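You operate a simulated robot arm through the tools that you are given. There is no shell and no other tool.

Carry out the task below with a simulated robot arm. There is one attempt and no reset: what you move stays moved.

Task
Tighten the blue flange's two slack nuts, then close its drain and vent.
Fine: slack nuts show orange pads; use the socket key and put it back in its place. Set down upright: socket key.

It is judged by the outcome, as a careful person would: the job done as asked, and still so three seconds after it is handed in. It fails if anything else is knocked over, pushed out of place, dropped, spilled or broken.

Robot
A 7-joint arm with a two-finger parallel gripper, fixed in place. Base frame: the origin is at the foot of the arm, x ahead of it, y to its left, z up; the work surface is at about z = 0.86. Readings come in m, rad, newtons and seconds.
Its first joint turns from -2.897 to 2.897 rad. Payload 4.4 kg.
Tool frame: the origin (TCP) lies between the finger pads and is the grasp point; the fingertips stand 0.023 m ahead of it; z points along the fingers, y is the line along which they close. Largest opening 0.094 m; finger width 0.038, thickness 0.01; the body of the gripper, 0.054 by 0.096 m, starts 0.039 m behind the TCP.
Orientation is that of the tool frame in the base frame, as [roll, pitch, yaw] about the fixed x, y, z axes, in that order (R = Rz(yaw) Ry(pitch) Rx(roll)). With the fingers straight down and closing along the base's y, the tool's x points along the base's -x, its y along +y and its z along -z.

Tools
- The arm moves only by the tool step_arm. Its argument "rows" is a list of rows, each an object (a shift or turn left out is 0, a gripper value left out holds the last) with "fingers": the finger opening in m, from 0 to 0.094; "offset": the shift along the tool's x, y, z in units of 150 mm (1.0 is 150 mm), a list of three; "angular": the turn, a rotation vector about the tool's x, y, z in units of 120 degrees (1.0 is 120 degrees), a list of three. In form: [{"fingers": fingers, "offset": [tx, ty, tz], "angular": [wx, wy, wz]}, ...]. A call has 1 to 20 rows; each row is the pose to reach, as a shift and turn from the pose commanded when the call began, along the tool's axes at that moment. A call with a number of a shift or a turn outside -1 to 1 is refused whole. Each row takes 0.2 s and may step no farther than 0.05 m and 0.15 rad from the row before; otherwise, or with a gripper value out of range, the whole call is refused. Where a pose cannot be reached the arm comes as near as it can. A force on the tool above 40 N (or 10 N above the force at the start of the call, whichever is more), or a blocked arm, ends the call early, and 0.2 s more pass. The fingers move at their own pace (about 0.072 m/s each) and stop on an object; they squeeze with about 32 N. The grip force told is the motor's: it shows also when the fingers shut on nothing. Time passes only in rows, and 0.2 s behind the last, so rows that repeat a pose let the fingers close. The reply holds the time, the measured pose of the TCP, the force on the tool along the base axes, the opening and the grip force, in the units named above and with some noise, with the torque about the TCP (base axes, N m) and any sound that the robot's microphone picked up.
- Cameras (640 x 400 px; columns grow to the right, rows downward): "scene" is fixed at [0.0506, -0.5015, 1.5832]; the picture's right is [0.48, -0.88, 0.00], its down [-0.40, -0.21, -0.89] and it looks along [0.79, 0.42, -0.45] (base axes); focal length 315 px, centre (320, 200). "wrist" rides on the gripper at [0.086, 0.016, -0.074] in the tool frame; the picture's right is [-0.18, 0.98, 0.00], its down [-0.58, -0.11, -0.81] and it looks along [-0.79, -0.15, 0.59] (tool axes); focal length 243 px, centre (320, 200). There is no depth. A picture from a camera that has moved, and an enlarged one, comes with that camera's place and axes in the base frame and with its lens.
- snapshot(camera): a new picture of that camera. The clock stands still meanwhile.
- zoom(camera, box): a new picture of the part [left, top, right, bottom] of that camera's present view, enlarged. The clock stands still meanwhile.
- finish_job(): hands the job in; it is judged then, once.

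Places have to be worked out from the pictures, the camera data and where the tool is seen. Open the gripper and draw the arm clear of the work before you hand the job in, unless the task says otherwise.

The tools are called after ">>>" as name(argument=value, ...) on one line, values as JSON. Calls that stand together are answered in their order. step_arm: Moves the arm, as the interface text tells. Its arguments: {"type":"object","properties":{"rows":{"type":"array"}},"required":["rows"]} The other tools are called the same way: snapshot (camera) takes a picture; zoom (camera, box) takes an enlarged picture of a part of a camera's view; finish_job () hands the job in.

At the start:

```text
t: 0.0
tcp_pos: [0.827, -0.036, 1.3459]
tcp_rot: [3.141, -0.002, -3.141]
ft_force: [0.1, -0.2, -0.4]
moment: [0.05, 0.02, 0.02]
grip_width: 0.0939
grip_force: 0.0
```

scene: 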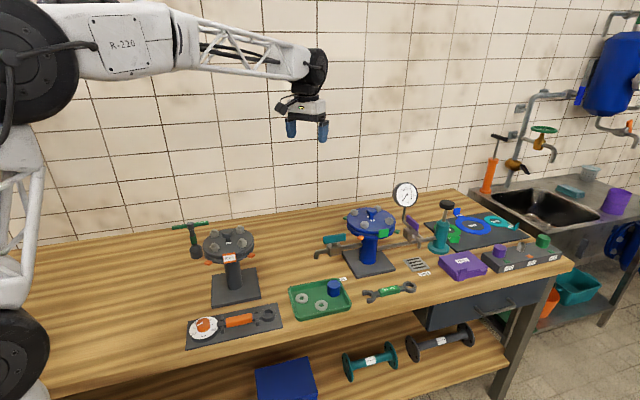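
wrist: 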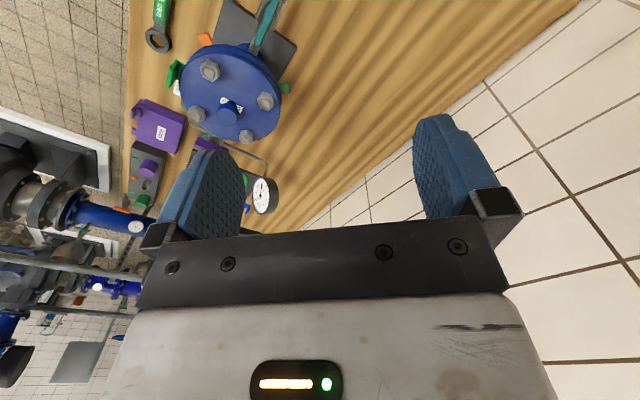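

I start by looking closely at the bench: the blue flange, its valves, and the tools around it.

>>> zoom(camera="scene", box=[300, 170, 460, 290])

>>> zoom(camera="scene", box=[160, 200, 320, 320])

>>> zoom(camera="scene", box=[420, 180, 580, 300])

>>> zoom(camera="wrist", box=[120, 0, 320, 220])

```text
3.33 times, centred on (380, 230) of scene
camera zoom: at [0.0506, -0.5015, 1.5832], right [0.48, -0.88, 0.0], down [-0.4, -0.21, -0.89], along [0.79, 0.42, -0.45], focal length 1049 px, centre (120, 100)
```

zoom: 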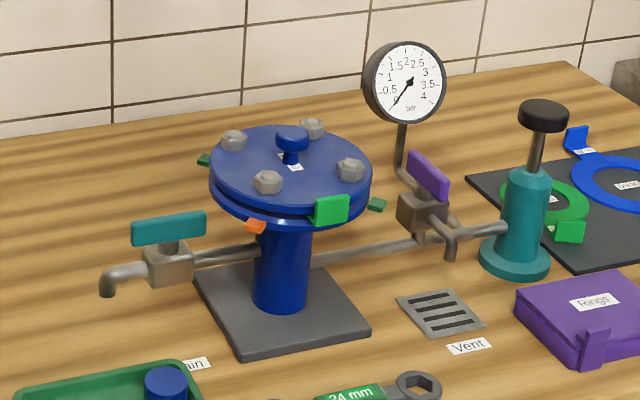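

```text
3.33 times, centred on (240, 260) of scene
camera zoom: at [0.0506, -0.5015, 1.5832], right [0.48, -0.88, 0.0], down [-0.4, -0.21, -0.89], along [0.79, 0.42, -0.45], focal length 1049 px, centre (587, 0)
```

zoom: 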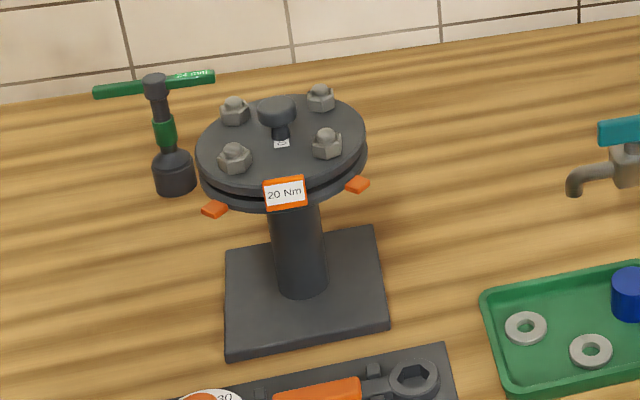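

```text
3.33 times, centred on (500, 240) of scene
camera zoom: at [0.0506, -0.5015, 1.5832], right [0.48, -0.88, 0.0], down [-0.4, -0.21, -0.89], along [0.79, 0.42, -0.45], focal length 1049 px, centre (-280, 67)
```

zoom: 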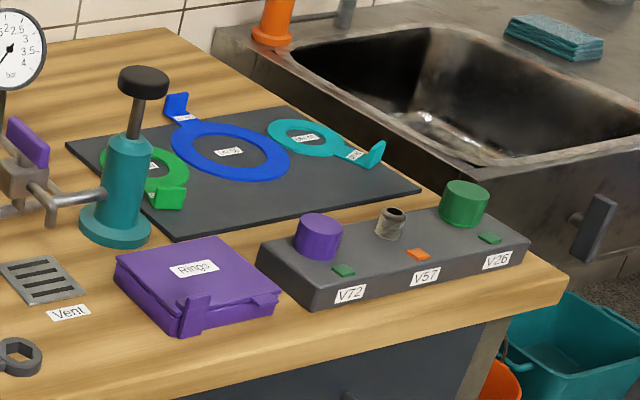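

```text
1.82 times, centred on (220, 110) of wrist
camera zoom: at [0.7406, -0.0204, 1.4222], right [0.18, 0.98, 0.0], down [0.58, -0.11, 0.81], along [0.79, -0.15, -0.59], focal length 441 px, centre (502, 364)
```

zoom: 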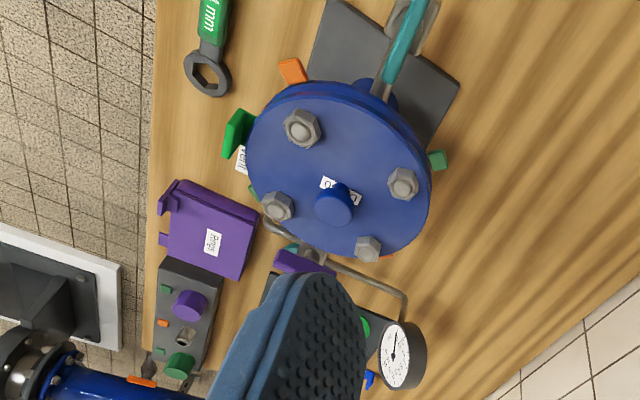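

The orange pads on the blue flange seem to sit at its near nut and its far nut. I zoom in harder on the flange, the valves and the socket key.

>>> zoom(camera="scene", box=[335, 195, 405, 240])

>>> zoom(camera="scene", box=[390, 205, 450, 260])

>>> zoom(camera="scene", box=[165, 210, 230, 265])

>>> zoom(camera="scene", box=[305, 225, 375, 285])

>>> zoom(camera="wrist", box=[170, 30, 300, 160])

```text
8.89 times, centred on (370, 218) of scene
camera zoom: at [0.0506, -0.5015, 1.5832], right [0.48, -0.88, 0.0], down [-0.4, -0.21, -0.89], along [0.79, 0.42, -0.45], focal length 2797 px, centre (-124, 44)
```

zoom: 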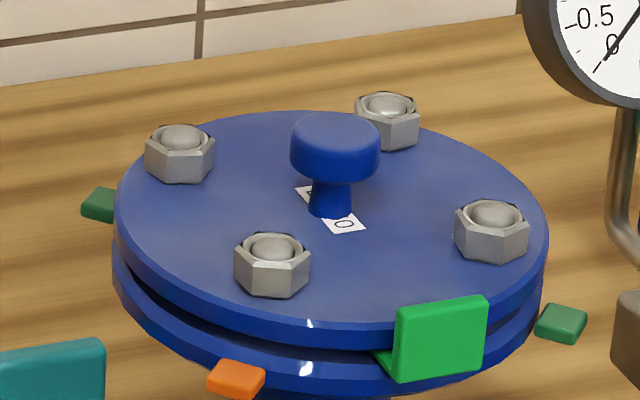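

```text
7.27 times, centred on (420, 232) of scene
camera zoom: at [0.0506, -0.5015, 1.5832], right [0.48, -0.88, 0.0], down [-0.4, -0.21, -0.89], along [0.79, 0.42, -0.45], focal length 2288 px, centre (-407, -36)
```

zoom: 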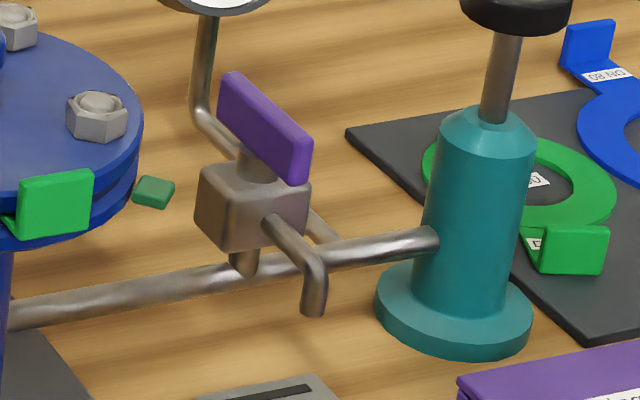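

```text
7.27 times, centred on (198, 238) of scene
camera zoom: at [0.0506, -0.5015, 1.5832], right [0.48, -0.88, 0.0], down [-0.4, -0.21, -0.89], along [0.79, 0.42, -0.45], focal length 2288 px, centre (1211, -73)
```

zoom: 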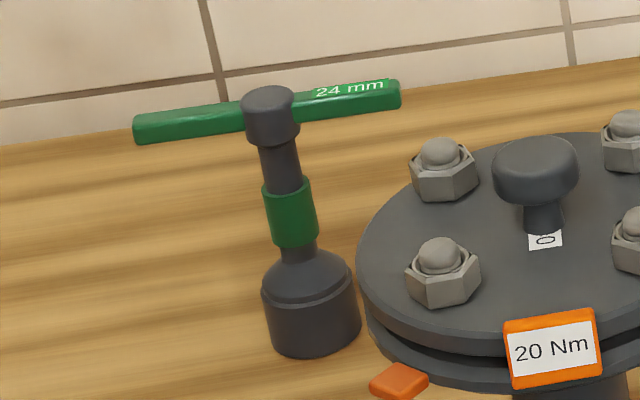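

```text
6.67 times, centred on (340, 255) of scene
camera zoom: at [0.0506, -0.5015, 1.5832], right [0.48, -0.88, 0.0], down [-0.4, -0.21, -0.89], along [0.79, 0.42, -0.45], focal length 2098 px, centre (187, -167)
```

zoom: 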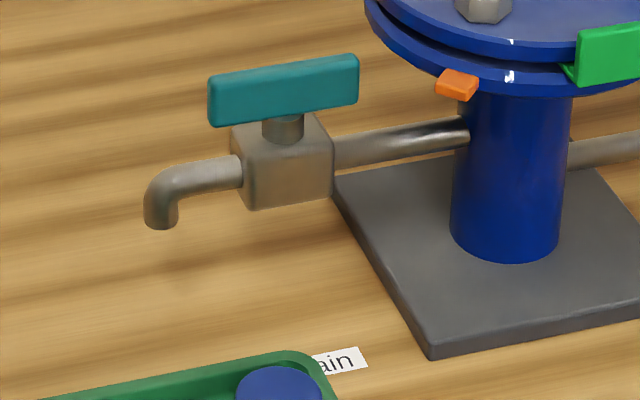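

```text
3.08 times, centred on (235, 95) of wrist
camera zoom: at [0.7406, -0.0204, 1.4222], right [0.18, 0.98, 0.0], down [0.58, -0.11, 0.81], along [0.79, -0.15, -0.59], focal length 746 px, centre (582, 523)
```

zoom: 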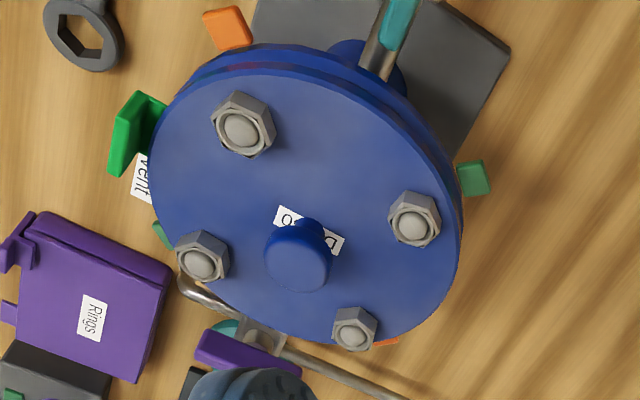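

Wrist and scene pictures agree: blue flange centre is near (0.947, -0.213), top about z 1.04. The slack (orange) nuts are the near one at about (0.885, -0.213) and the far one at about (1.009, -0.213). The far nut is near the reach limit, so first I test the reach with the tool down, high above everything.

>>> step_arm(rows=[{"offset": [-0.25, -0.25, 0.12]}, {"offset": [-0.5, -0.5, 0.25]}, {"offset": [-0.75, -0.75, 0.38]}, {"offset": [-1.0, -0.95, 0.5]}, {"offset": [-1.0, -1.0, 0.6]}])

```text
refused: row 1 steps farther than a row can; nothing moved
```

The first row was slightly too long a step (56 mm), so I use smaller ones.

>>> step_arm(rows=[{"offset": [-0.2, -0.2, 0.1]}, {"offset": [-0.4, -0.4, 0.2]}, {"offset": [-0.6, -0.6, 0.3]}, {"offset": [-0.8, -0.8, 0.4]}, {"offset": [-1.0, -1.0, 0.5]}, {"offset": [-1.0, -1.0, 0.6]}])

```text
t: 1.4
tcp_pos: [0.9781, -0.1862, 1.258]
tcp_rot: [-3.141, 0.0, 3.141]
ft_force: [-0.2, -0.1, 0.0]
moment: [-0.02, 0.0, 0.0]
grip_width: 0.094
grip_force: 0.1
```

It reaches well at z 1.26. I go on over the far nut and a bit lower (fingertips still about 0.09 m above the knob).

>>> step_arm(rows=[{"offset": [-0.2, -0.18, 0.05]}, {"offset": [-0.22, -0.18, 0.3]}, {"offset": [-0.22, -0.18, 0.42]}, {"offset": [-0.22, -0.18, 0.42]}])

>>> snapshot(camera="scene")

>>> snapshot(camera="wrist")

```text
t: 2.4
tcp_pos: [1.0127, -0.2125, 1.1938]
tcp_rot: [3.14, 0.0, -3.141]
ft_force: [0.2, -0.7, 0.7]
moment: [0.02, -0.02, 0.01]
grip_width: 0.0937
grip_force: 0.1
```

```text
taken
```

scene: 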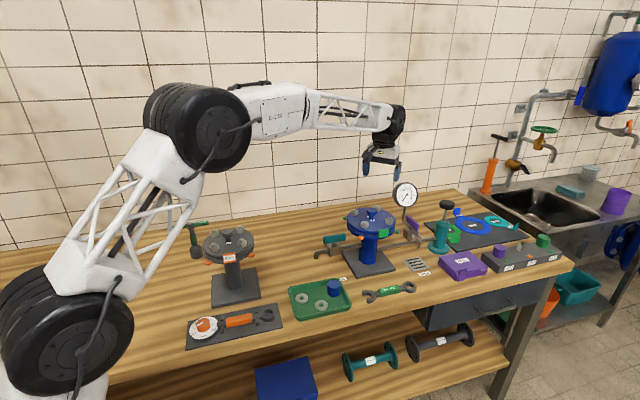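

```text
taken
camera wrist: at [0.9245, -0.1969, 1.2688], right [0.18, 0.98, 0.0], down [0.58, -0.11, 0.81], along [0.79, -0.15, -0.59], focal length 243 px, centre (320, 200)
```

wrist: 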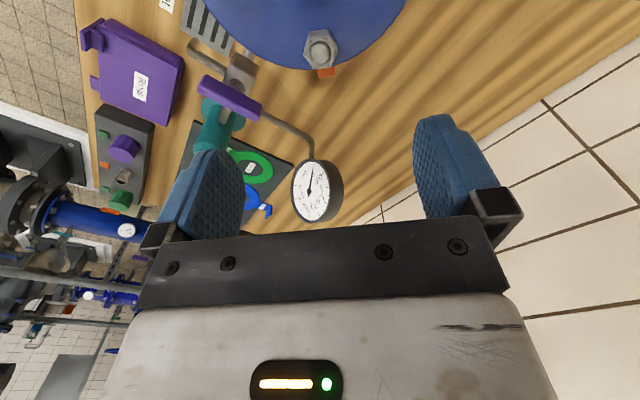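

The far nut at about (1.007, -0.212) is reachable with the tool down. From here I take a closer look at the vent valve and the far nut.

>>> zoom(camera="wrist", box=[150, 0, 350, 130])

>>> zoom(camera="wrist", box=[180, 20, 280, 120])

```text
3.08 times, centred on (250, 65) of wrist
camera zoom: at [0.9245, -0.1969, 1.2688], right [0.18, 0.98, 0.0], down [0.58, -0.11, 0.81], along [0.79, -0.15, -0.59], focal length 746 px, centre (535, 615)
```

zoom: 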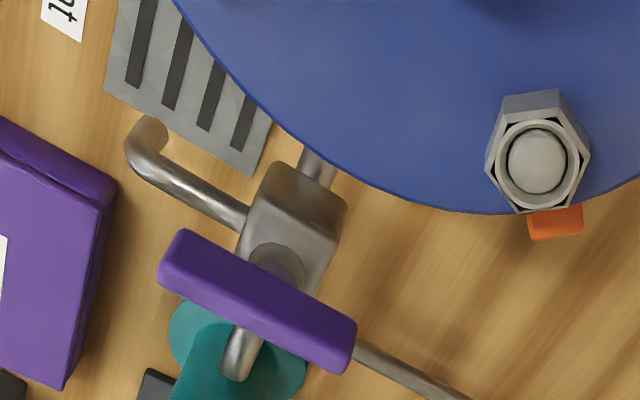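

```text
4.00 times, centred on (230, 70) of wrist
camera zoom: at [0.9245, -0.1969, 1.2688], right [0.18, 0.98, 0.0], down [0.58, -0.11, 0.81], along [0.79, -0.15, -0.59], focal length 970 px, centre (680, 720)
```

zoom: 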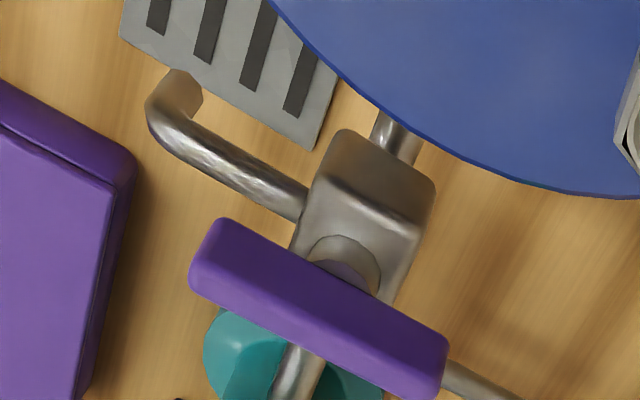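

Purple bar of the vent: centre about (1.063, -0.330), z about 1.0, pointing along 45-50 deg, parallel to its spout (open). Now I travel toward the socket key near (0.68, 0.37), rising first.

>>> step_arm(rows=[{"offset": [0.05, 0.1, -0.3]}, {"offset": [0.2, 0.3, -0.5]}, {"offset": [0.35, 0.5, -0.6]}, {"offset": [0.5, 0.72, -0.65]}, {"offset": [0.7, 0.95, -0.65]}, {"offset": [0.8, 1.0, -0.65]}])

>>> step_arm(rows=[{"offset": [0.2, 0.25, 0]}, {"offset": [0.4, 0.5, 0]}, {"offset": [0.6, 0.75, 0]}, {"offset": [0.8, 1.0, 0]}])

>>> step_arm(rows=[{"offset": [0.2, 0.25, 0]}, {"offset": [0.4, 0.5, 0]}, {"offset": [0.6, 0.75, 0]}, {"offset": [0.8, 1.0, 0]}])

```text
t: 3.8
tcp_pos: [0.8905, -0.0625, 1.2904]
tcp_rot: [3.141, 0.0, 3.141]
ft_force: [-0.7, 0.9, -0.1]
moment: [-0.02, 0.03, -0.02]
grip_width: 0.0938
grip_force: 0.0
```

```text
t: 4.8
tcp_pos: [0.7704, 0.0878, 1.2928]
tcp_rot: [3.141, -0.001, -3.141]
ft_force: [-0.4, 0.0, -0.7]
moment: [-0.07, -0.01, 0.01]
grip_width: 0.0938
grip_force: 0.1
```

```text
t: 5.8
tcp_pos: [0.6499, 0.238, 1.2921]
tcp_rot: [-3.141, 0.0, -3.141]
ft_force: [0.2, 0.3, 0.2]
moment: [-0.03, -0.03, 0.01]
grip_width: 0.0937
grip_force: 0.1
```

Now at (0.65, 0.24, 1.29). I back off a little in x so the wrist camera sees the key ahead of it.

>>> step_arm(rows=[{"offset": [0.25, 0.2, 0]}, {"offset": [0.5, 0.4, 0]}, {"offset": [0.75, 0.6, 0.05]}, {"offset": [0.85, 0.7, 0.1]}, {"offset": [0.85, 0.7, 0.1]}])

>>> snapshot(camera="wrist")

>>> snapshot(camera="scene")

```text
t: 7.0
tcp_pos: [0.5231, 0.3426, 1.277]
tcp_rot: [-3.142, 0.0, 3.14]
ft_force: [-0.3, -0.5, 0.2]
moment: [-0.01, -0.01, 0.01]
grip_width: 0.0941
grip_force: 0.0
```

```text
taken
camera wrist: at [0.4356, 0.357, 1.3515], right [0.18, 0.98, 0.0], down [0.58, -0.11, 0.81], along [0.79, -0.15, -0.59], focal length 243 px, centre (320, 200)
```

wrist: 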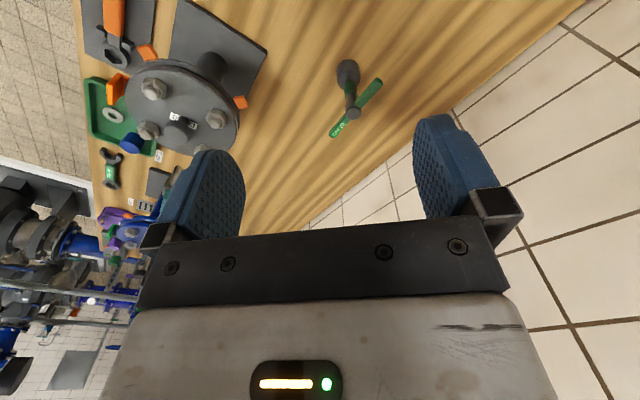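

```text
taken
```

scene: 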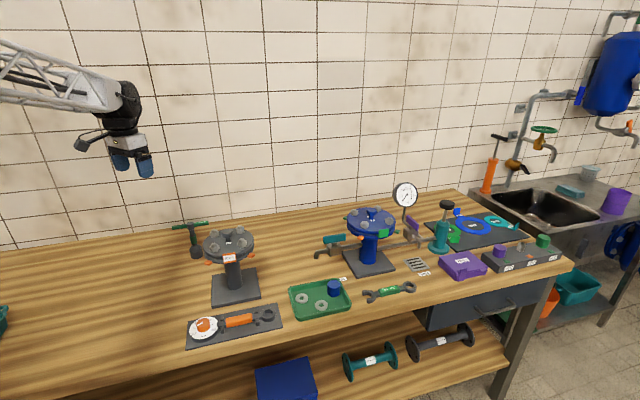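

>>> zoom(camera="wrist", box=[300, 40, 400, 150])

>>> zoom(camera="wrist", box=[70, 0, 280, 160])

```text
3.64 times, centred on (350, 95) of wrist
camera zoom: at [0.4356, 0.357, 1.3515], right [0.18, 0.98, 0.0], down [0.58, -0.11, 0.81], along [0.79, -0.15, -0.59], focal length 882 px, centre (211, 582)
```

zoom: 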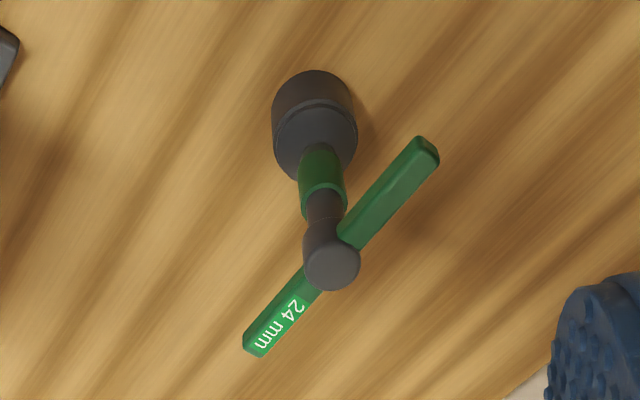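

```text
2.50 times, centred on (175, 80) of wrist
camera zoom: at [0.4356, 0.357, 1.3515], right [0.18, 0.98, 0.0], down [0.58, -0.11, 0.81], along [0.79, -0.15, -0.59], focal length 606 px, centre (682, 500)
```

zoom: 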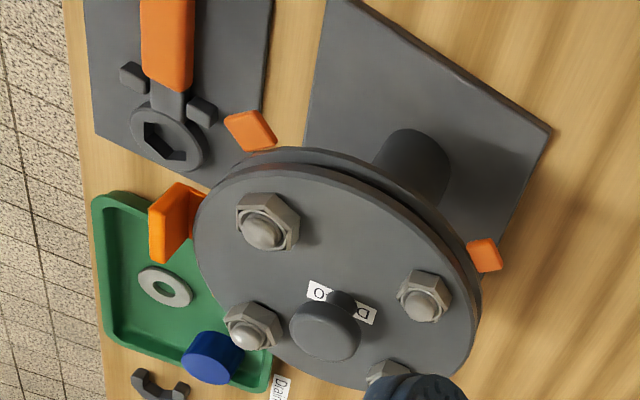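

Key measured from this view: axis about (0.679, 0.3675), bar along -45 deg, bar height about z 0.992, hub top about 1.003; it stands free on the bench. Before choosing which way round to grip it, I test the wrist's turning range here in free air.

>>> step_arm(rows=[{"angular": [0, 0, -0.07]}, {"angular": [0, 0, -0.14]}, {"angular": [0, 0, -0.21]}, {"angular": [0, 0, -0.28]}, {"angular": [0, 0, -0.35]}, {"angular": [0, 0, -0.42]}, {"angular": [0, 0, -0.49]}, {"angular": [0, 0, -0.56]}, {"angular": [0, 0, -0.63]}, {"angular": [0, 0, -0.7]}, {"angular": [0, 0, -0.77]}, {"angular": [0, 0, -0.84]}, {"angular": [0, 0, -0.91]}, {"angular": [0, 0, -0.98]}, {"angular": [0, 0, -0.98]}])

```text
t: 10.2
tcp_pos: [0.5228, 0.3419, 1.2759]
tcp_rot: [3.14, -0.001, -1.087]
ft_force: [0.1, 0.4, -0.4]
moment: [0.01, 0.02, -0.02]
grip_width: 0.0942
grip_force: 0.1
```

The wrist turns freely that way (-118 deg reached). I finish the turn to -135 deg (fingers closing across the bar) and move above the key at z about 1.14.

>>> step_arm(rows=[{"offset": [0.05, -0.15, 0.1], "angular": [0, 0, -0.04]}, {"offset": [0.11, -0.35, 0.2], "angular": [0, 0, -0.08]}, {"offset": [0.18, -0.55, 0.35], "angular": [0, 0, -0.12]}, {"offset": [0.25, -0.75, 0.5], "angular": [0, 0, -0.1442]}, {"offset": [0.31, -0.92, 0.65], "angular": [0, 0, -0.1442]}, {"offset": [0.333, -0.998, 0.8], "angular": [0, 0, -0.1442]}, {"offset": [0.333, -0.998, 0.9], "angular": [0, 0, -0.1442]}, {"offset": [0.333, -0.998, 0.9], "angular": [0, 0, -0.1442]}])

>>> snapshot(camera="wrist")

>>> zoom(camera="scene", box=[150, 160, 270, 270])

```text
t: 12.0
tcp_pos: [0.6775, 0.3669, 1.142]
tcp_rot: [3.141, 0.0, -0.787]
ft_force: [0.3, -0.2, -0.5]
moment: [0.01, 0.02, -0.02]
grip_width: 0.0939
grip_force: 0.0
```

```text
taken
camera wrist: at [0.7272, 0.2939, 1.217], right [-0.83, -0.56, 0.0], down [-0.33, 0.49, 0.81], along [-0.45, 0.67, -0.59], focal length 243 px, centre (320, 200)
```

wrist: 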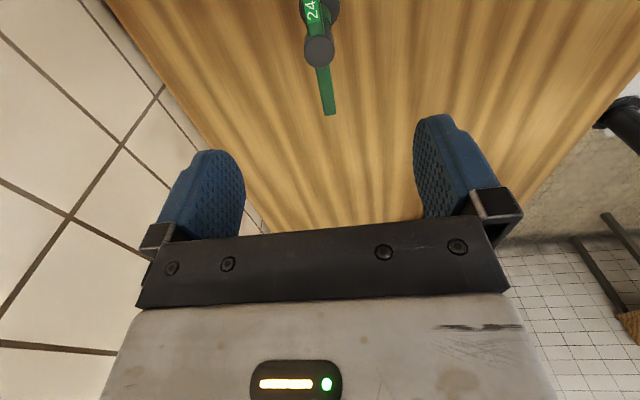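

```text
3.64 times, centred on (210, 215) of scene
camera zoom: at [0.0506, -0.5015, 1.5832], right [0.48, -0.88, 0.0], down [-0.4, -0.21, -0.89], along [0.79, 0.42, -0.45], focal length 1144 px, centre (720, 146)
```

zoom: 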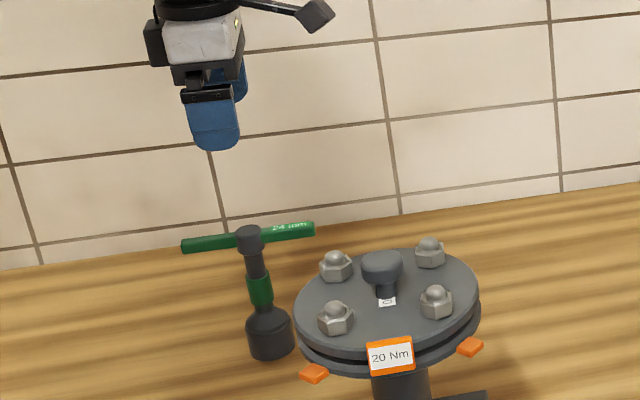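

Hub seen at about (0.679, 0.366): centred between the fingers to under 1 mm along the closing line. I shift 2 mm along tool x and descend around it.

>>> step_arm(rows=[{"offset": [0.012, -0.002, 0.25], "fingers": 0.094}, {"offset": [0.012, -0.002, 0.5]}, {"offset": [0.012, -0.002, 0.7]}, {"offset": [0.012, -0.002, 0.85]}, {"offset": [0.012, -0.002, 0.95]}, {"offset": [0.012, -0.002, 1.0]}])

>>> snapshot(camera="wrist")

>>> zoom(camera="scene", box=[160, 190, 240, 270])

```text
t: 13.4
tcp_pos: [0.6808, 0.3663, 0.9918]
tcp_rot: [3.141, 0.0, -0.787]
ft_force: [0.2, 0.5, 1.0]
moment: [-0.02, -0.01, 0.0]
grip_width: 0.0937
grip_force: 0.1
```

```text
taken
camera wrist: at [0.7288, 0.2929, 1.0672], right [-0.83, -0.56, 0.0], down [-0.33, 0.49, 0.81], along [-0.45, 0.67, -0.59], focal length 243 px, centre (320, 200)
```

wrist: 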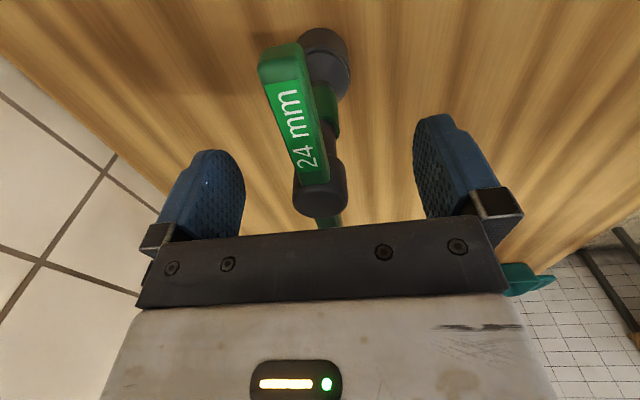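

```text
5.00 times, centred on (200, 230) of scene
camera zoom: at [0.0506, -0.5015, 1.5832], right [0.48, -0.88, 0.0], down [-0.4, -0.21, -0.89], along [0.79, 0.42, -0.45], focal length 1573 px, centre (920, 50)
```

zoom: 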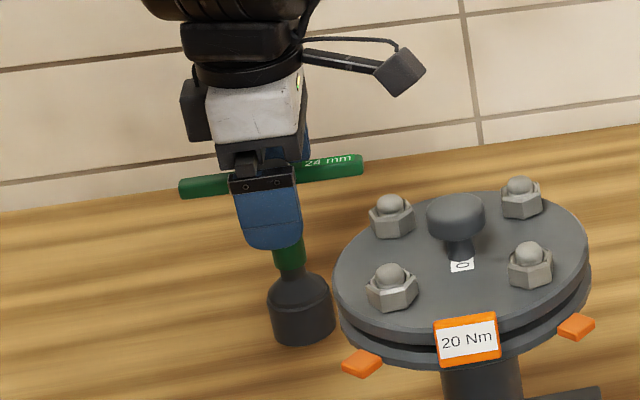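

Hub triangulated at about (0.6795, 0.365), top z 1.001. I shift 2 mm along tool y, lower to z 0.98 and close the fingers.

>>> step_arm(rows=[{"offset": [0, 0.012, 0.04]}, {"offset": [0, 0.012, 0.08]}, {"offset": [0, 0.012, 0.08], "fingers": 0.06}, {"offset": [0, 0.012, 0.08], "fingers": 0.04}, {"offset": [0, 0.012, 0.08], "fingers": 0.034}])

>>> snapshot(camera="wrist")

```text
t: 14.6
tcp_pos: [0.6788, 0.3643, 0.9807]
tcp_rot: [-3.141, 0.002, -0.788]
ft_force: [0.2, 0.9, -0.9]
moment: [0.02, -0.01, 0.0]
grip_width: 0.0341
grip_force: 0.1
```

```text
taken
camera wrist: at [0.7278, 0.2915, 1.0551], right [-0.83, -0.56, 0.0], down [-0.33, 0.49, 0.81], along [-0.45, 0.67, -0.59], focal length 243 px, centre (320, 200)
```

wrist: 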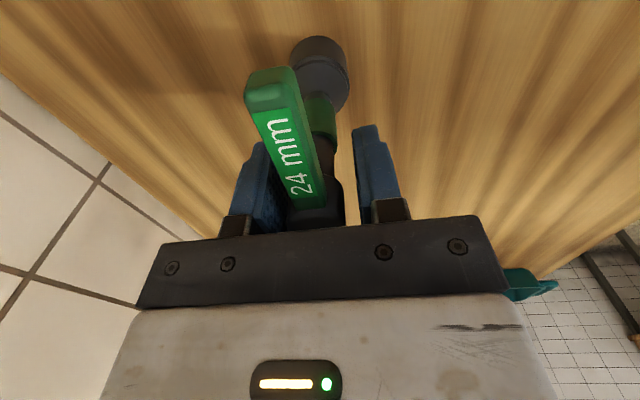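

The hub sits between the pads without touching hard. I close fully and let the grip settle.

>>> step_arm(rows=[{"fingers": 0.026}, {"fingers": 0.02}, {"fingers": 0.01}, {"fingers": 0.01}, {"fingers": 0.01}])

>>> snapshot(camera="wrist")

>>> zoom(camera="scene", box=[160, 190, 240, 270])

```text
t: 15.8
tcp_pos: [0.6786, 0.3643, 0.9786]
tcp_rot: [-3.141, 0.001, -0.788]
ft_force: [0.9, -0.1, 0.2]
moment: [0.06, -0.05, 0.01]
grip_width: 0.0255
grip_force: 32.0
```

```text
taken
camera wrist: at [0.7278, 0.2915, 1.0551], right [-0.83, -0.56, 0.0], down [-0.33, 0.49, 0.81], along [-0.45, 0.67, -0.59], focal length 243 px, centre (320, 200)
```

wrist: 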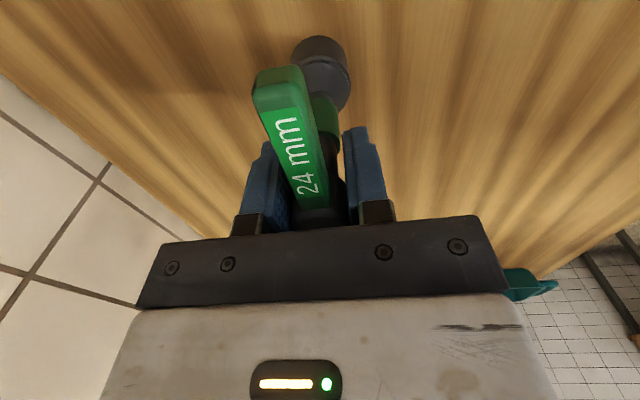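

```text
5.00 times, centred on (200, 230) of scene
camera zoom: at [0.0506, -0.5015, 1.5832], right [0.48, -0.88, 0.0], down [-0.4, -0.21, -0.89], along [0.79, 0.42, -0.45], focal length 1573 px, centre (920, 50)
```

zoom: 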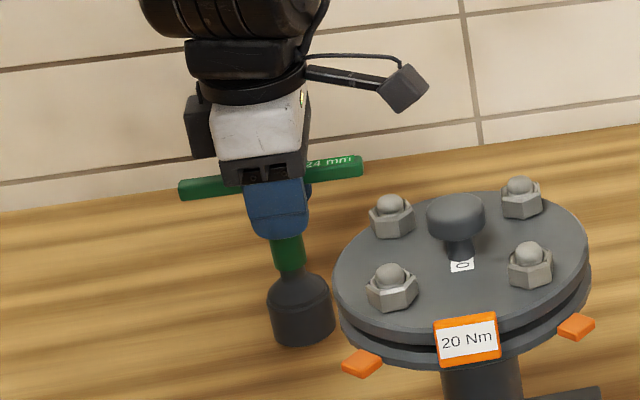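

Firm grip: width 0.0255, 32 N; the key stands exactly where it was (place: TCP 0.6787, 0.3643, 0.980, yaw -0.787). I lift slowly straight up.

>>> step_arm(rows=[{"offset": [0, 0, -0.05], "fingers": 0.01}, {"offset": [0, 0, -0.15]}, {"offset": [0, 0, -0.35]}, {"offset": [0, 0, -0.6]}, {"offset": [0, 0, -0.8]}, {"offset": [0, 0, -1.0]}, {"offset": [0, 0, -1.0]}])

>>> snapshot(camera="wrist")

>>> snapshot(camera="scene")

>>> zoom(camera="scene", box=[150, 170, 250, 280])

```text
t: 17.4
tcp_pos: [0.6793, 0.3645, 1.1288]
tcp_rot: [3.141, -0.001, -0.788]
ft_force: [-0.2, 0.3, -2.1]
moment: [-0.04, 0.01, 0.0]
grip_width: 0.0254
grip_force: 32.3
```

```text
taken
camera wrist: at [0.7271, 0.2916, 1.205], right [-0.83, -0.56, 0.0], down [-0.33, 0.49, 0.81], along [-0.45, 0.67, -0.59], focal length 243 px, centre (320, 200)
```

wrist: 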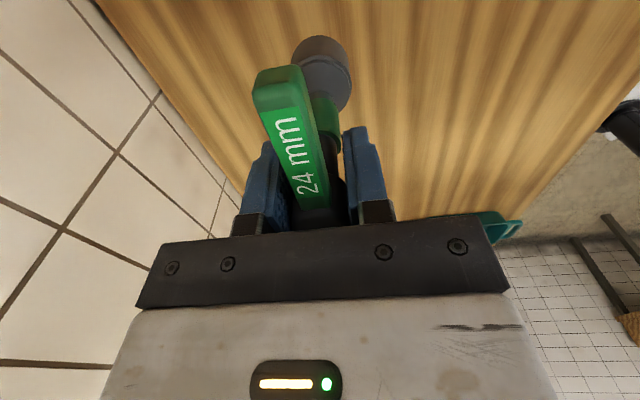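

```text
taken
```

scene: 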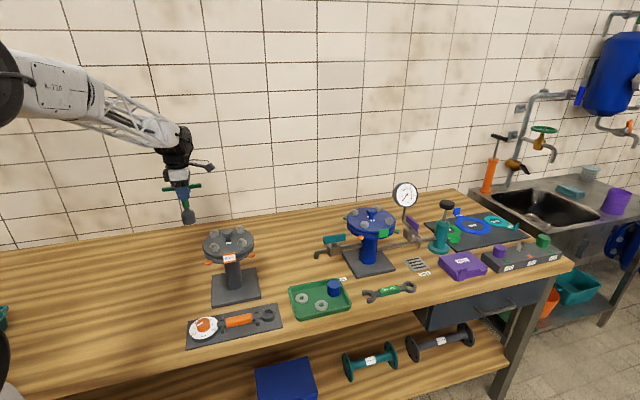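

```text
3.64 times, centred on (200, 225) of scene
camera zoom: at [0.0506, -0.5015, 1.5832], right [0.48, -0.88, 0.0], down [-0.4, -0.21, -0.89], along [0.79, 0.42, -0.45], focal length 1144 px, centre (756, 109)
```

zoom: 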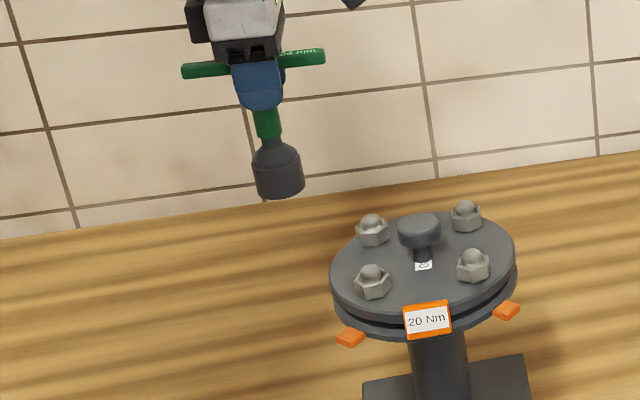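

The key hangs straight in the grip (weight about 2 N); no mark is left on the bench, so I return it to the same coordinates later. While it is clear of the view I zoom in hard on the two slack nuts to read their hex orientation.

>>> zoom(camera="scene", box=[356, 216, 376, 230])

>>> zoom(camera="scene", box=[370, 200, 390, 214])

```text
16.00 times, centred on (366, 223) of scene
camera zoom: at [0.0506, -0.5015, 1.5832], right [0.48, -0.88, 0.0], down [-0.4, -0.21, -0.89], along [0.79, 0.42, -0.45], focal length 5034 px, centre (-416, -168)
```

zoom: 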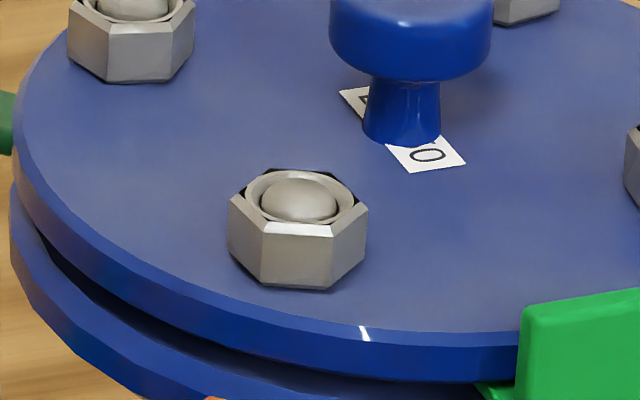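

```text
16.00 times, centred on (380, 207) of scene
camera zoom: at [0.0506, -0.5015, 1.5832], right [0.48, -0.88, 0.0], down [-0.4, -0.21, -0.89], along [0.79, 0.42, -0.45], focal length 5034 px, centre (-640, 88)
```

zoom: 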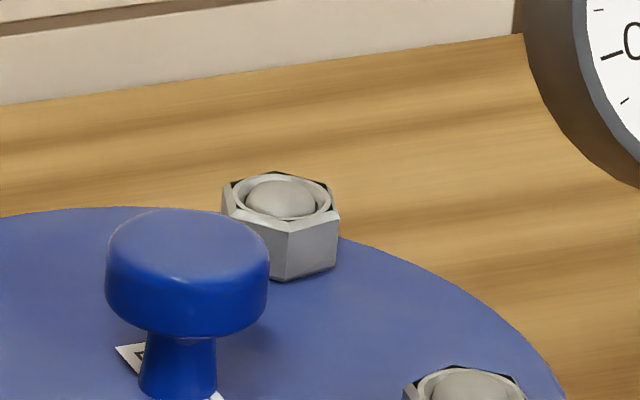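

I zoom in further on each nut for more exact corner positions.

>>> zoom(camera="scene", box=[362, 220, 370, 226])

>>> zoom(camera="scene", box=[374, 204, 382, 210])

```text
16.00 times, centred on (366, 223) of scene
camera zoom: at [0.0506, -0.5015, 1.5832], right [0.48, -0.88, 0.0], down [-0.4, -0.21, -0.89], along [0.79, 0.42, -0.45], focal length 5034 px, centre (-416, -168)
```

zoom: 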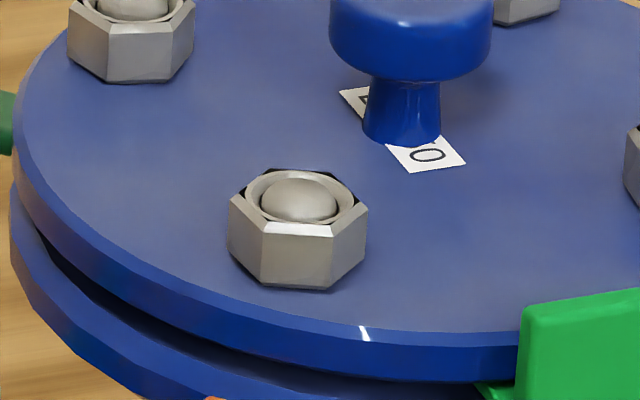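

```text
16.00 times, centred on (378, 207) of scene
camera zoom: at [0.0506, -0.5015, 1.5832], right [0.48, -0.88, 0.0], down [-0.4, -0.21, -0.89], along [0.79, 0.42, -0.45], focal length 5034 px, centre (-608, 88)
```

zoom: 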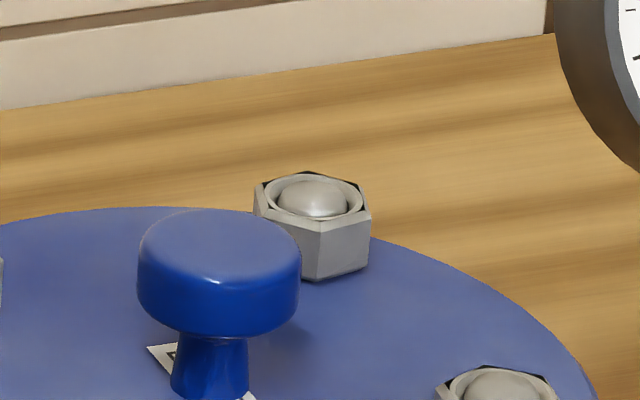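

Estimates: nut A (near) at about (0.8855, -0.214) with hex corners near 47 deg (mod 60); nut D (far) at about (1.008, -0.213) with corners near 24 deg. I carry the key up and over toward nut A.

>>> step_arm(rows=[{"offset": [0, 0, -0.3], "fingers": 0.01}, {"offset": [0.05, 0.02, -0.6]}, {"offset": [0.15, 0.07, -0.85]}, {"offset": [0.35, 0.165, -1.0]}, {"offset": [0.62, 0.29, -1.0]}, {"offset": [0.88, 0.41, -1.0]}])

>>> step_arm(rows=[{"offset": [0.25, 0.118, 0], "fingers": 0.01}, {"offset": [0.5, 0.236, 0]}, {"offset": [0.75, 0.353, 0]}, {"offset": [1.0, 0.471, 0]}])

>>> step_arm(rows=[{"offset": [0.25, 0.118, 0], "fingers": 0.01}, {"offset": [0.5, 0.236, 0]}, {"offset": [0.75, 0.353, 0]}, {"offset": [1.0, 0.471, 0]}])

```text
t: 18.8
tcp_pos: [0.7298, 0.2261, 1.2795]
tcp_rot: [-3.141, -0.002, -0.788]
ft_force: [0.7, 0.1, -2.6]
moment: [0.01, 0.0, 0.04]
grip_width: 0.0254
grip_force: 31.6
```

```text
t: 19.8
tcp_pos: [0.7863, 0.0703, 1.2802]
tcp_rot: [3.141, 0.001, -0.788]
ft_force: [0.6, -0.9, -2.9]
moment: [0.01, -0.05, 0.01]
grip_width: 0.0254
grip_force: 31.9
```

```text
t: 20.8
tcp_pos: [0.8405, -0.0845, 1.2793]
tcp_rot: [3.142, 0.0, -0.785]
ft_force: [-0.8, -1.5, -3.2]
moment: [0.05, -0.01, 0.02]
grip_width: 0.0254
grip_force: 32.3
```

I finish the travel to above nut A and look with both cameras.

>>> step_arm(rows=[{"offset": [0.25, 0.12, 0], "fingers": 0.01}, {"offset": [0.5, 0.24, 0]}, {"offset": [0.75, 0.36, 0]}, {"offset": [0.823, 0.399, 0.1]}, {"offset": [0.823, 0.399, 0.3]}, {"offset": [0.823, 0.399, 0.3]}])

>>> snapshot(camera="wrist")

>>> zoom(camera="scene", box=[330, 170, 410, 240])

```text
t: 22.2
tcp_pos: [0.8845, -0.2141, 1.2346]
tcp_rot: [-3.141, 0.0, -0.788]
ft_force: [0.6, 0.2, -3.5]
moment: [0.01, 0.01, -0.01]
grip_width: 0.0256
grip_force: 31.7
```

```text
taken
camera wrist: at [0.9335, -0.2872, 1.3097], right [-0.83, -0.56, 0.0], down [-0.33, 0.49, 0.81], along [-0.45, 0.67, -0.59], focal length 243 px, centre (320, 200)
```

wrist: 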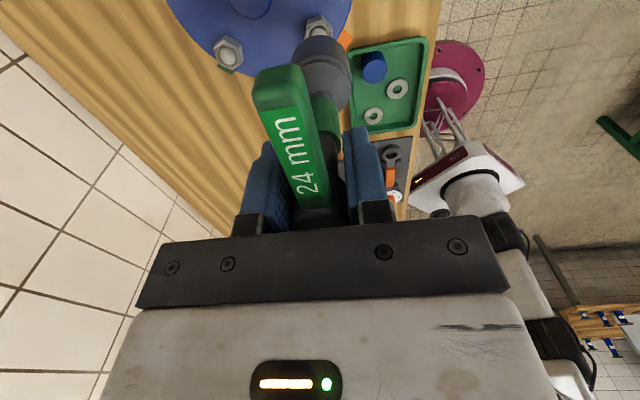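

```text
5.71 times, centred on (370, 205) of scene
camera zoom: at [0.0506, -0.5015, 1.5832], right [0.48, -0.88, 0.0], down [-0.4, -0.21, -0.89], along [0.79, 0.42, -0.45], focal length 1798 px, centre (34, 171)
```

zoom: 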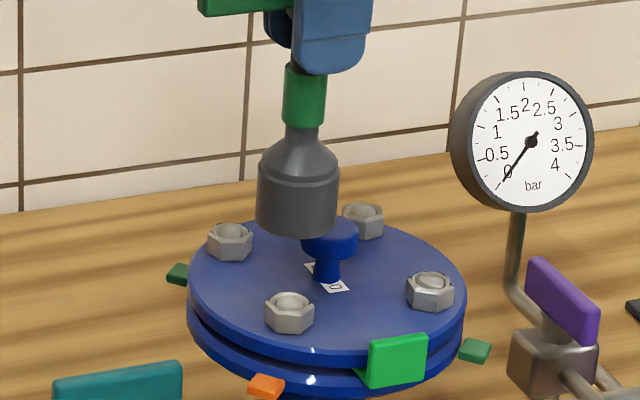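

The socket looks roughly over nut A. I enlarge the wrist view of socket and nut to measure the offset.

>>> zoom(camera="wrist", box=[270, 0, 370, 100])

>>> zoom(camera="scene", box=[348, 190, 378, 235])

```text
4.00 times, centred on (320, 50) of wrist
camera zoom: at [0.9335, -0.2872, 1.3097], right [-0.83, -0.56, 0.0], down [-0.33, 0.49, 0.81], along [-0.45, 0.67, -0.59], focal length 970 px, centre (320, 800)
```

zoom: 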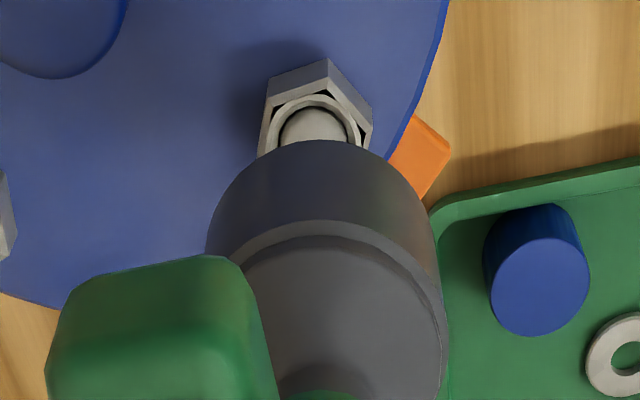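

```text
8.89 times, centred on (363, 212) of scene
camera zoom: at [0.0506, -0.5015, 1.5832], right [0.48, -0.88, 0.0], down [-0.4, -0.21, -0.89], along [0.79, 0.42, -0.45], focal length 2797 px, centre (-62, 89)
```

zoom: 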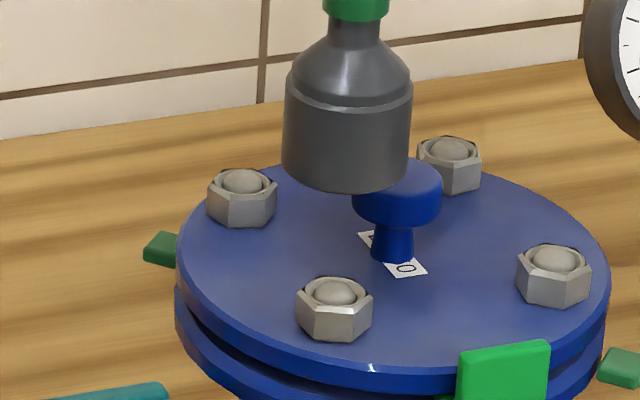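

Scene view: socket axis and nut A agree to about 1 mm laterally; wrist view suggests up to a few mm toward tool -x. I lower so the socket rim is about 10 mm above the nut and check again with both cameras.

>>> step_arm(rows=[{"offset": [0, 0, 0.1], "fingers": 0.01}, {"offset": [0, 0, 0.2]}, {"offset": [0, 0, 0.27]}, {"offset": [0, 0, 0.27]}])

>>> zoom(camera="wrist", box=[270, 0, 370, 100])

>>> zoom(camera="scene", box=[350, 195, 380, 235])

```text
t: 23.2
tcp_pos: [0.8853, -0.2138, 1.1937]
tcp_rot: [3.141, 0.0, -0.787]
ft_force: [0.7, -0.4, -2.8]
moment: [0.01, -0.03, -0.02]
grip_width: 0.0253
grip_force: 32.3
```

```text
4.00 times, centred on (320, 50) of wrist
camera zoom: at [0.9344, -0.2872, 1.2692], right [-0.83, -0.56, 0.0], down [-0.33, 0.49, 0.81], along [-0.45, 0.67, -0.59], focal length 970 px, centre (320, 800)
```

zoom: 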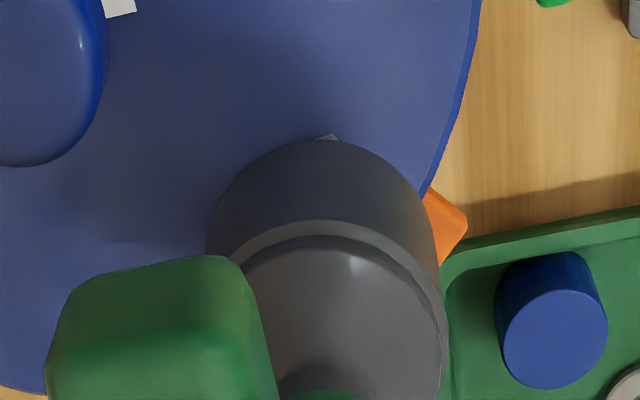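

```text
10.00 times, centred on (365, 215) of scene
camera zoom: at [0.0506, -0.5015, 1.5832], right [0.48, -0.88, 0.0], down [-0.4, -0.21, -0.89], along [0.79, 0.42, -0.45], focal length 3146 px, centre (-130, 50)
```

zoom: 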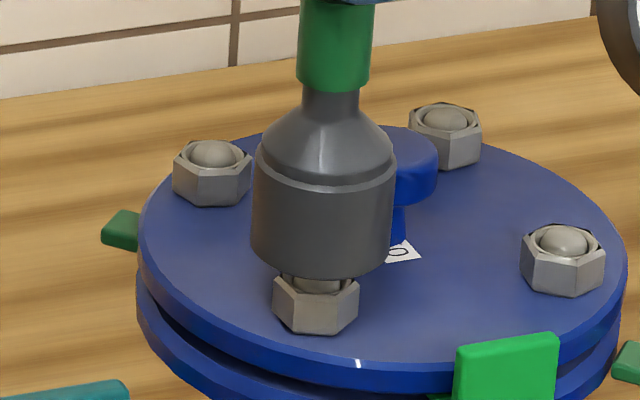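

Both views now show socket and nut A concentric to within about 1 mm. I lower gently in small steps and watch the force.

>>> step_arm(rows=[{"offset": [0, 0, 0.03], "fingers": 0.01}, {"offset": [0, 0, 0.06]}, {"offset": [0, 0, 0.075]}, {"offset": [0, 0, 0.09]}, {"offset": [0, 0, 0.09]}])

```text
t: 24.4
tcp_pos: [0.8846, -0.214, 1.182]
tcp_rot: [-3.141, -0.002, -0.788]
ft_force: [-0.6, 0.7, 5.7]
moment: [0.05, 0.11, -0.01]
grip_width: 0.0254
grip_force: 31.9
```

Contact at z 1.182 with about 9 N: resting on top of the nut, not aligned with the hex. I turn clockwise in small steps under this light pressure, watching for the drop.

>>> step_arm(rows=[{"angular": [0, 0, 0.025], "fingers": 0.01}, {"angular": [0, 0, 0.05]}, {"angular": [0, 0, 0.075]}, {"angular": [0, 0, 0.1]}])

```text
t: 25.4
tcp_pos: [0.8864, -0.2147, 1.1817]
tcp_rot: [-3.14, -0.002, -0.997]
ft_force: [-1.2, 1.0, 20.5]
moment: [0.17, 0.09, 0.06]
grip_width: 0.0253
grip_force: 32.3
```

Force grew to about 20 N without a drop (12 deg turned). I ease up slightly and keep turning clockwise.

>>> step_arm(rows=[{"angular": [0, 0, 0.02], "offset": [0, 0, -0.005], "fingers": 0.01}, {"angular": [0, 0, 0.04], "offset": [0, 0, -0.005]}, {"angular": [0, 0, 0.06], "offset": [0, 0, -0.005]}])

>>> zoom(camera="scene", box=[350, 195, 380, 235])

```text
t: 26.2
tcp_pos: [0.8855, -0.2148, 1.1817]
tcp_rot: [-3.141, 0.001, -1.12]
ft_force: [1.6, 0.7, 17.8]
moment: [-0.08, -0.32, 0.06]
grip_width: 0.0253
grip_force: 31.7
```

```text
10.00 times, centred on (365, 215) of scene
camera zoom: at [0.0506, -0.5015, 1.5832], right [0.48, -0.88, 0.0], down [-0.4, -0.21, -0.89], along [0.79, 0.42, -0.45], focal length 3146 px, centre (-130, 50)
```

zoom: 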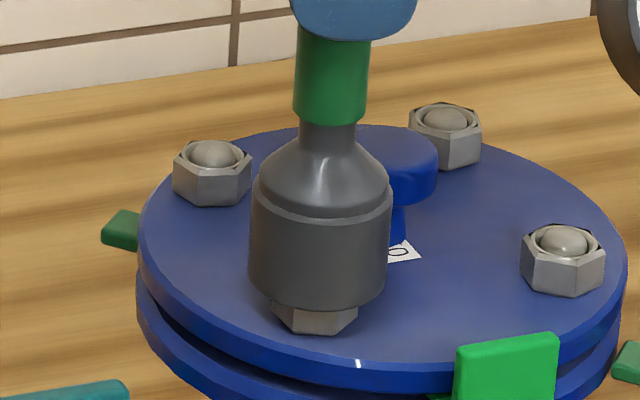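

Still resting on the nut top. I check the nut's own orientation again at full zoom before turning further.

>>> zoom(camera="scene", box=[356, 216, 376, 230])

>>> zoom(camera="wrist", box=[270, 0, 370, 100])

```text
16.00 times, centred on (366, 223) of scene
camera zoom: at [0.0506, -0.5015, 1.5832], right [0.48, -0.88, 0.0], down [-0.4, -0.21, -0.89], along [0.79, 0.42, -0.45], focal length 5034 px, centre (-416, -168)
```

zoom: 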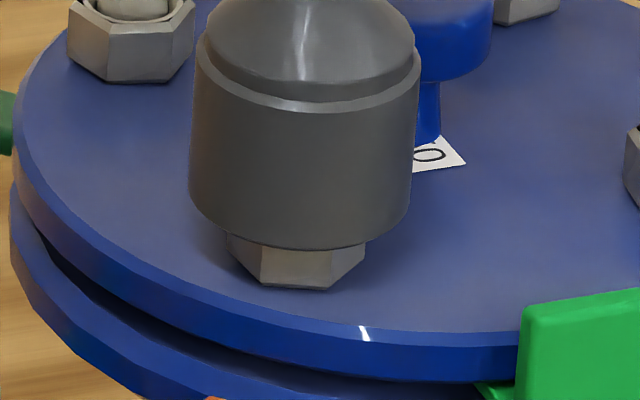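

```text
4.00 times, centred on (320, 50) of wrist
camera zoom: at [0.9073, -0.2996, 1.257], right [-0.97, -0.26, 0.0], down [-0.15, 0.57, 0.81], along [-0.21, 0.78, -0.59], focal length 970 px, centre (320, 800)
```

zoom: 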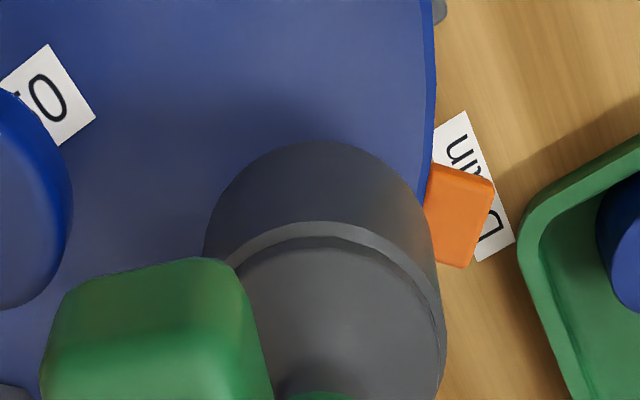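

The nut has not turned and the socket stays centred. I continue clockwise.

>>> step_arm(rows=[{"angular": [0, 0, 0.02], "fingers": 0.01}, {"angular": [0, 0, 0.04]}, {"angular": [0, 0, 0.06]}, {"angular": [0, 0, 0.08]}])

```text
t: 27.2
tcp_pos: [0.885, -0.215, 1.1821]
tcp_rot: [-3.141, -0.001, -1.29]
ft_force: [-0.8, -0.8, -3.1]
moment: [-0.02, 0.16, 0.03]
grip_width: 0.0255
grip_force: 32.5
```

The contact force vanished at yaw -1.29: the hex seems aligned (29 deg). I lower carefully.

>>> step_arm(rows=[{"offset": [0, 0, 0.015], "fingers": 0.01}, {"offset": [0, 0, 0.03]}, {"offset": [0, 0, 0.04]}])

```text
t: 28.0
tcp_pos: [0.8856, -0.2147, 1.1762]
tcp_rot: [3.14, -0.002, -1.291]
ft_force: [-0.6, -1.0, -3.2]
moment: [-0.08, 0.05, 0.04]
grip_width: 0.0253
grip_force: 31.6
```

It slides down onto the nut freely. I go down further until it seats.

>>> step_arm(rows=[{"offset": [0, 0, 0.015], "fingers": 0.01}, {"offset": [0, 0, 0.03]}, {"offset": [0, 0, 0.042]}])

>>> zoom(camera="scene", box=[350, 195, 380, 235])

```text
t: 28.8
tcp_pos: [0.8853, -0.2139, 1.1689]
tcp_rot: [3.14, 0.001, -1.291]
ft_force: [0.5, -0.3, -2.9]
moment: [0.02, 0.02, -0.01]
grip_width: 0.0254
grip_force: 32.5
```

```text
10.00 times, centred on (365, 215) of scene
camera zoom: at [0.0506, -0.5015, 1.5832], right [0.48, -0.88, 0.0], down [-0.4, -0.21, -0.89], along [0.79, 0.42, -0.45], focal length 3146 px, centre (-130, 50)
```

zoom: 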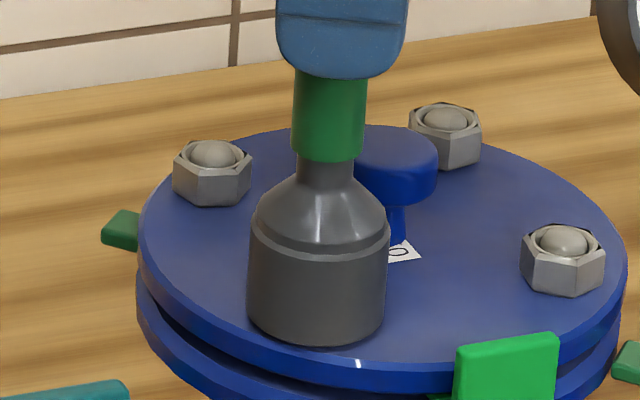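

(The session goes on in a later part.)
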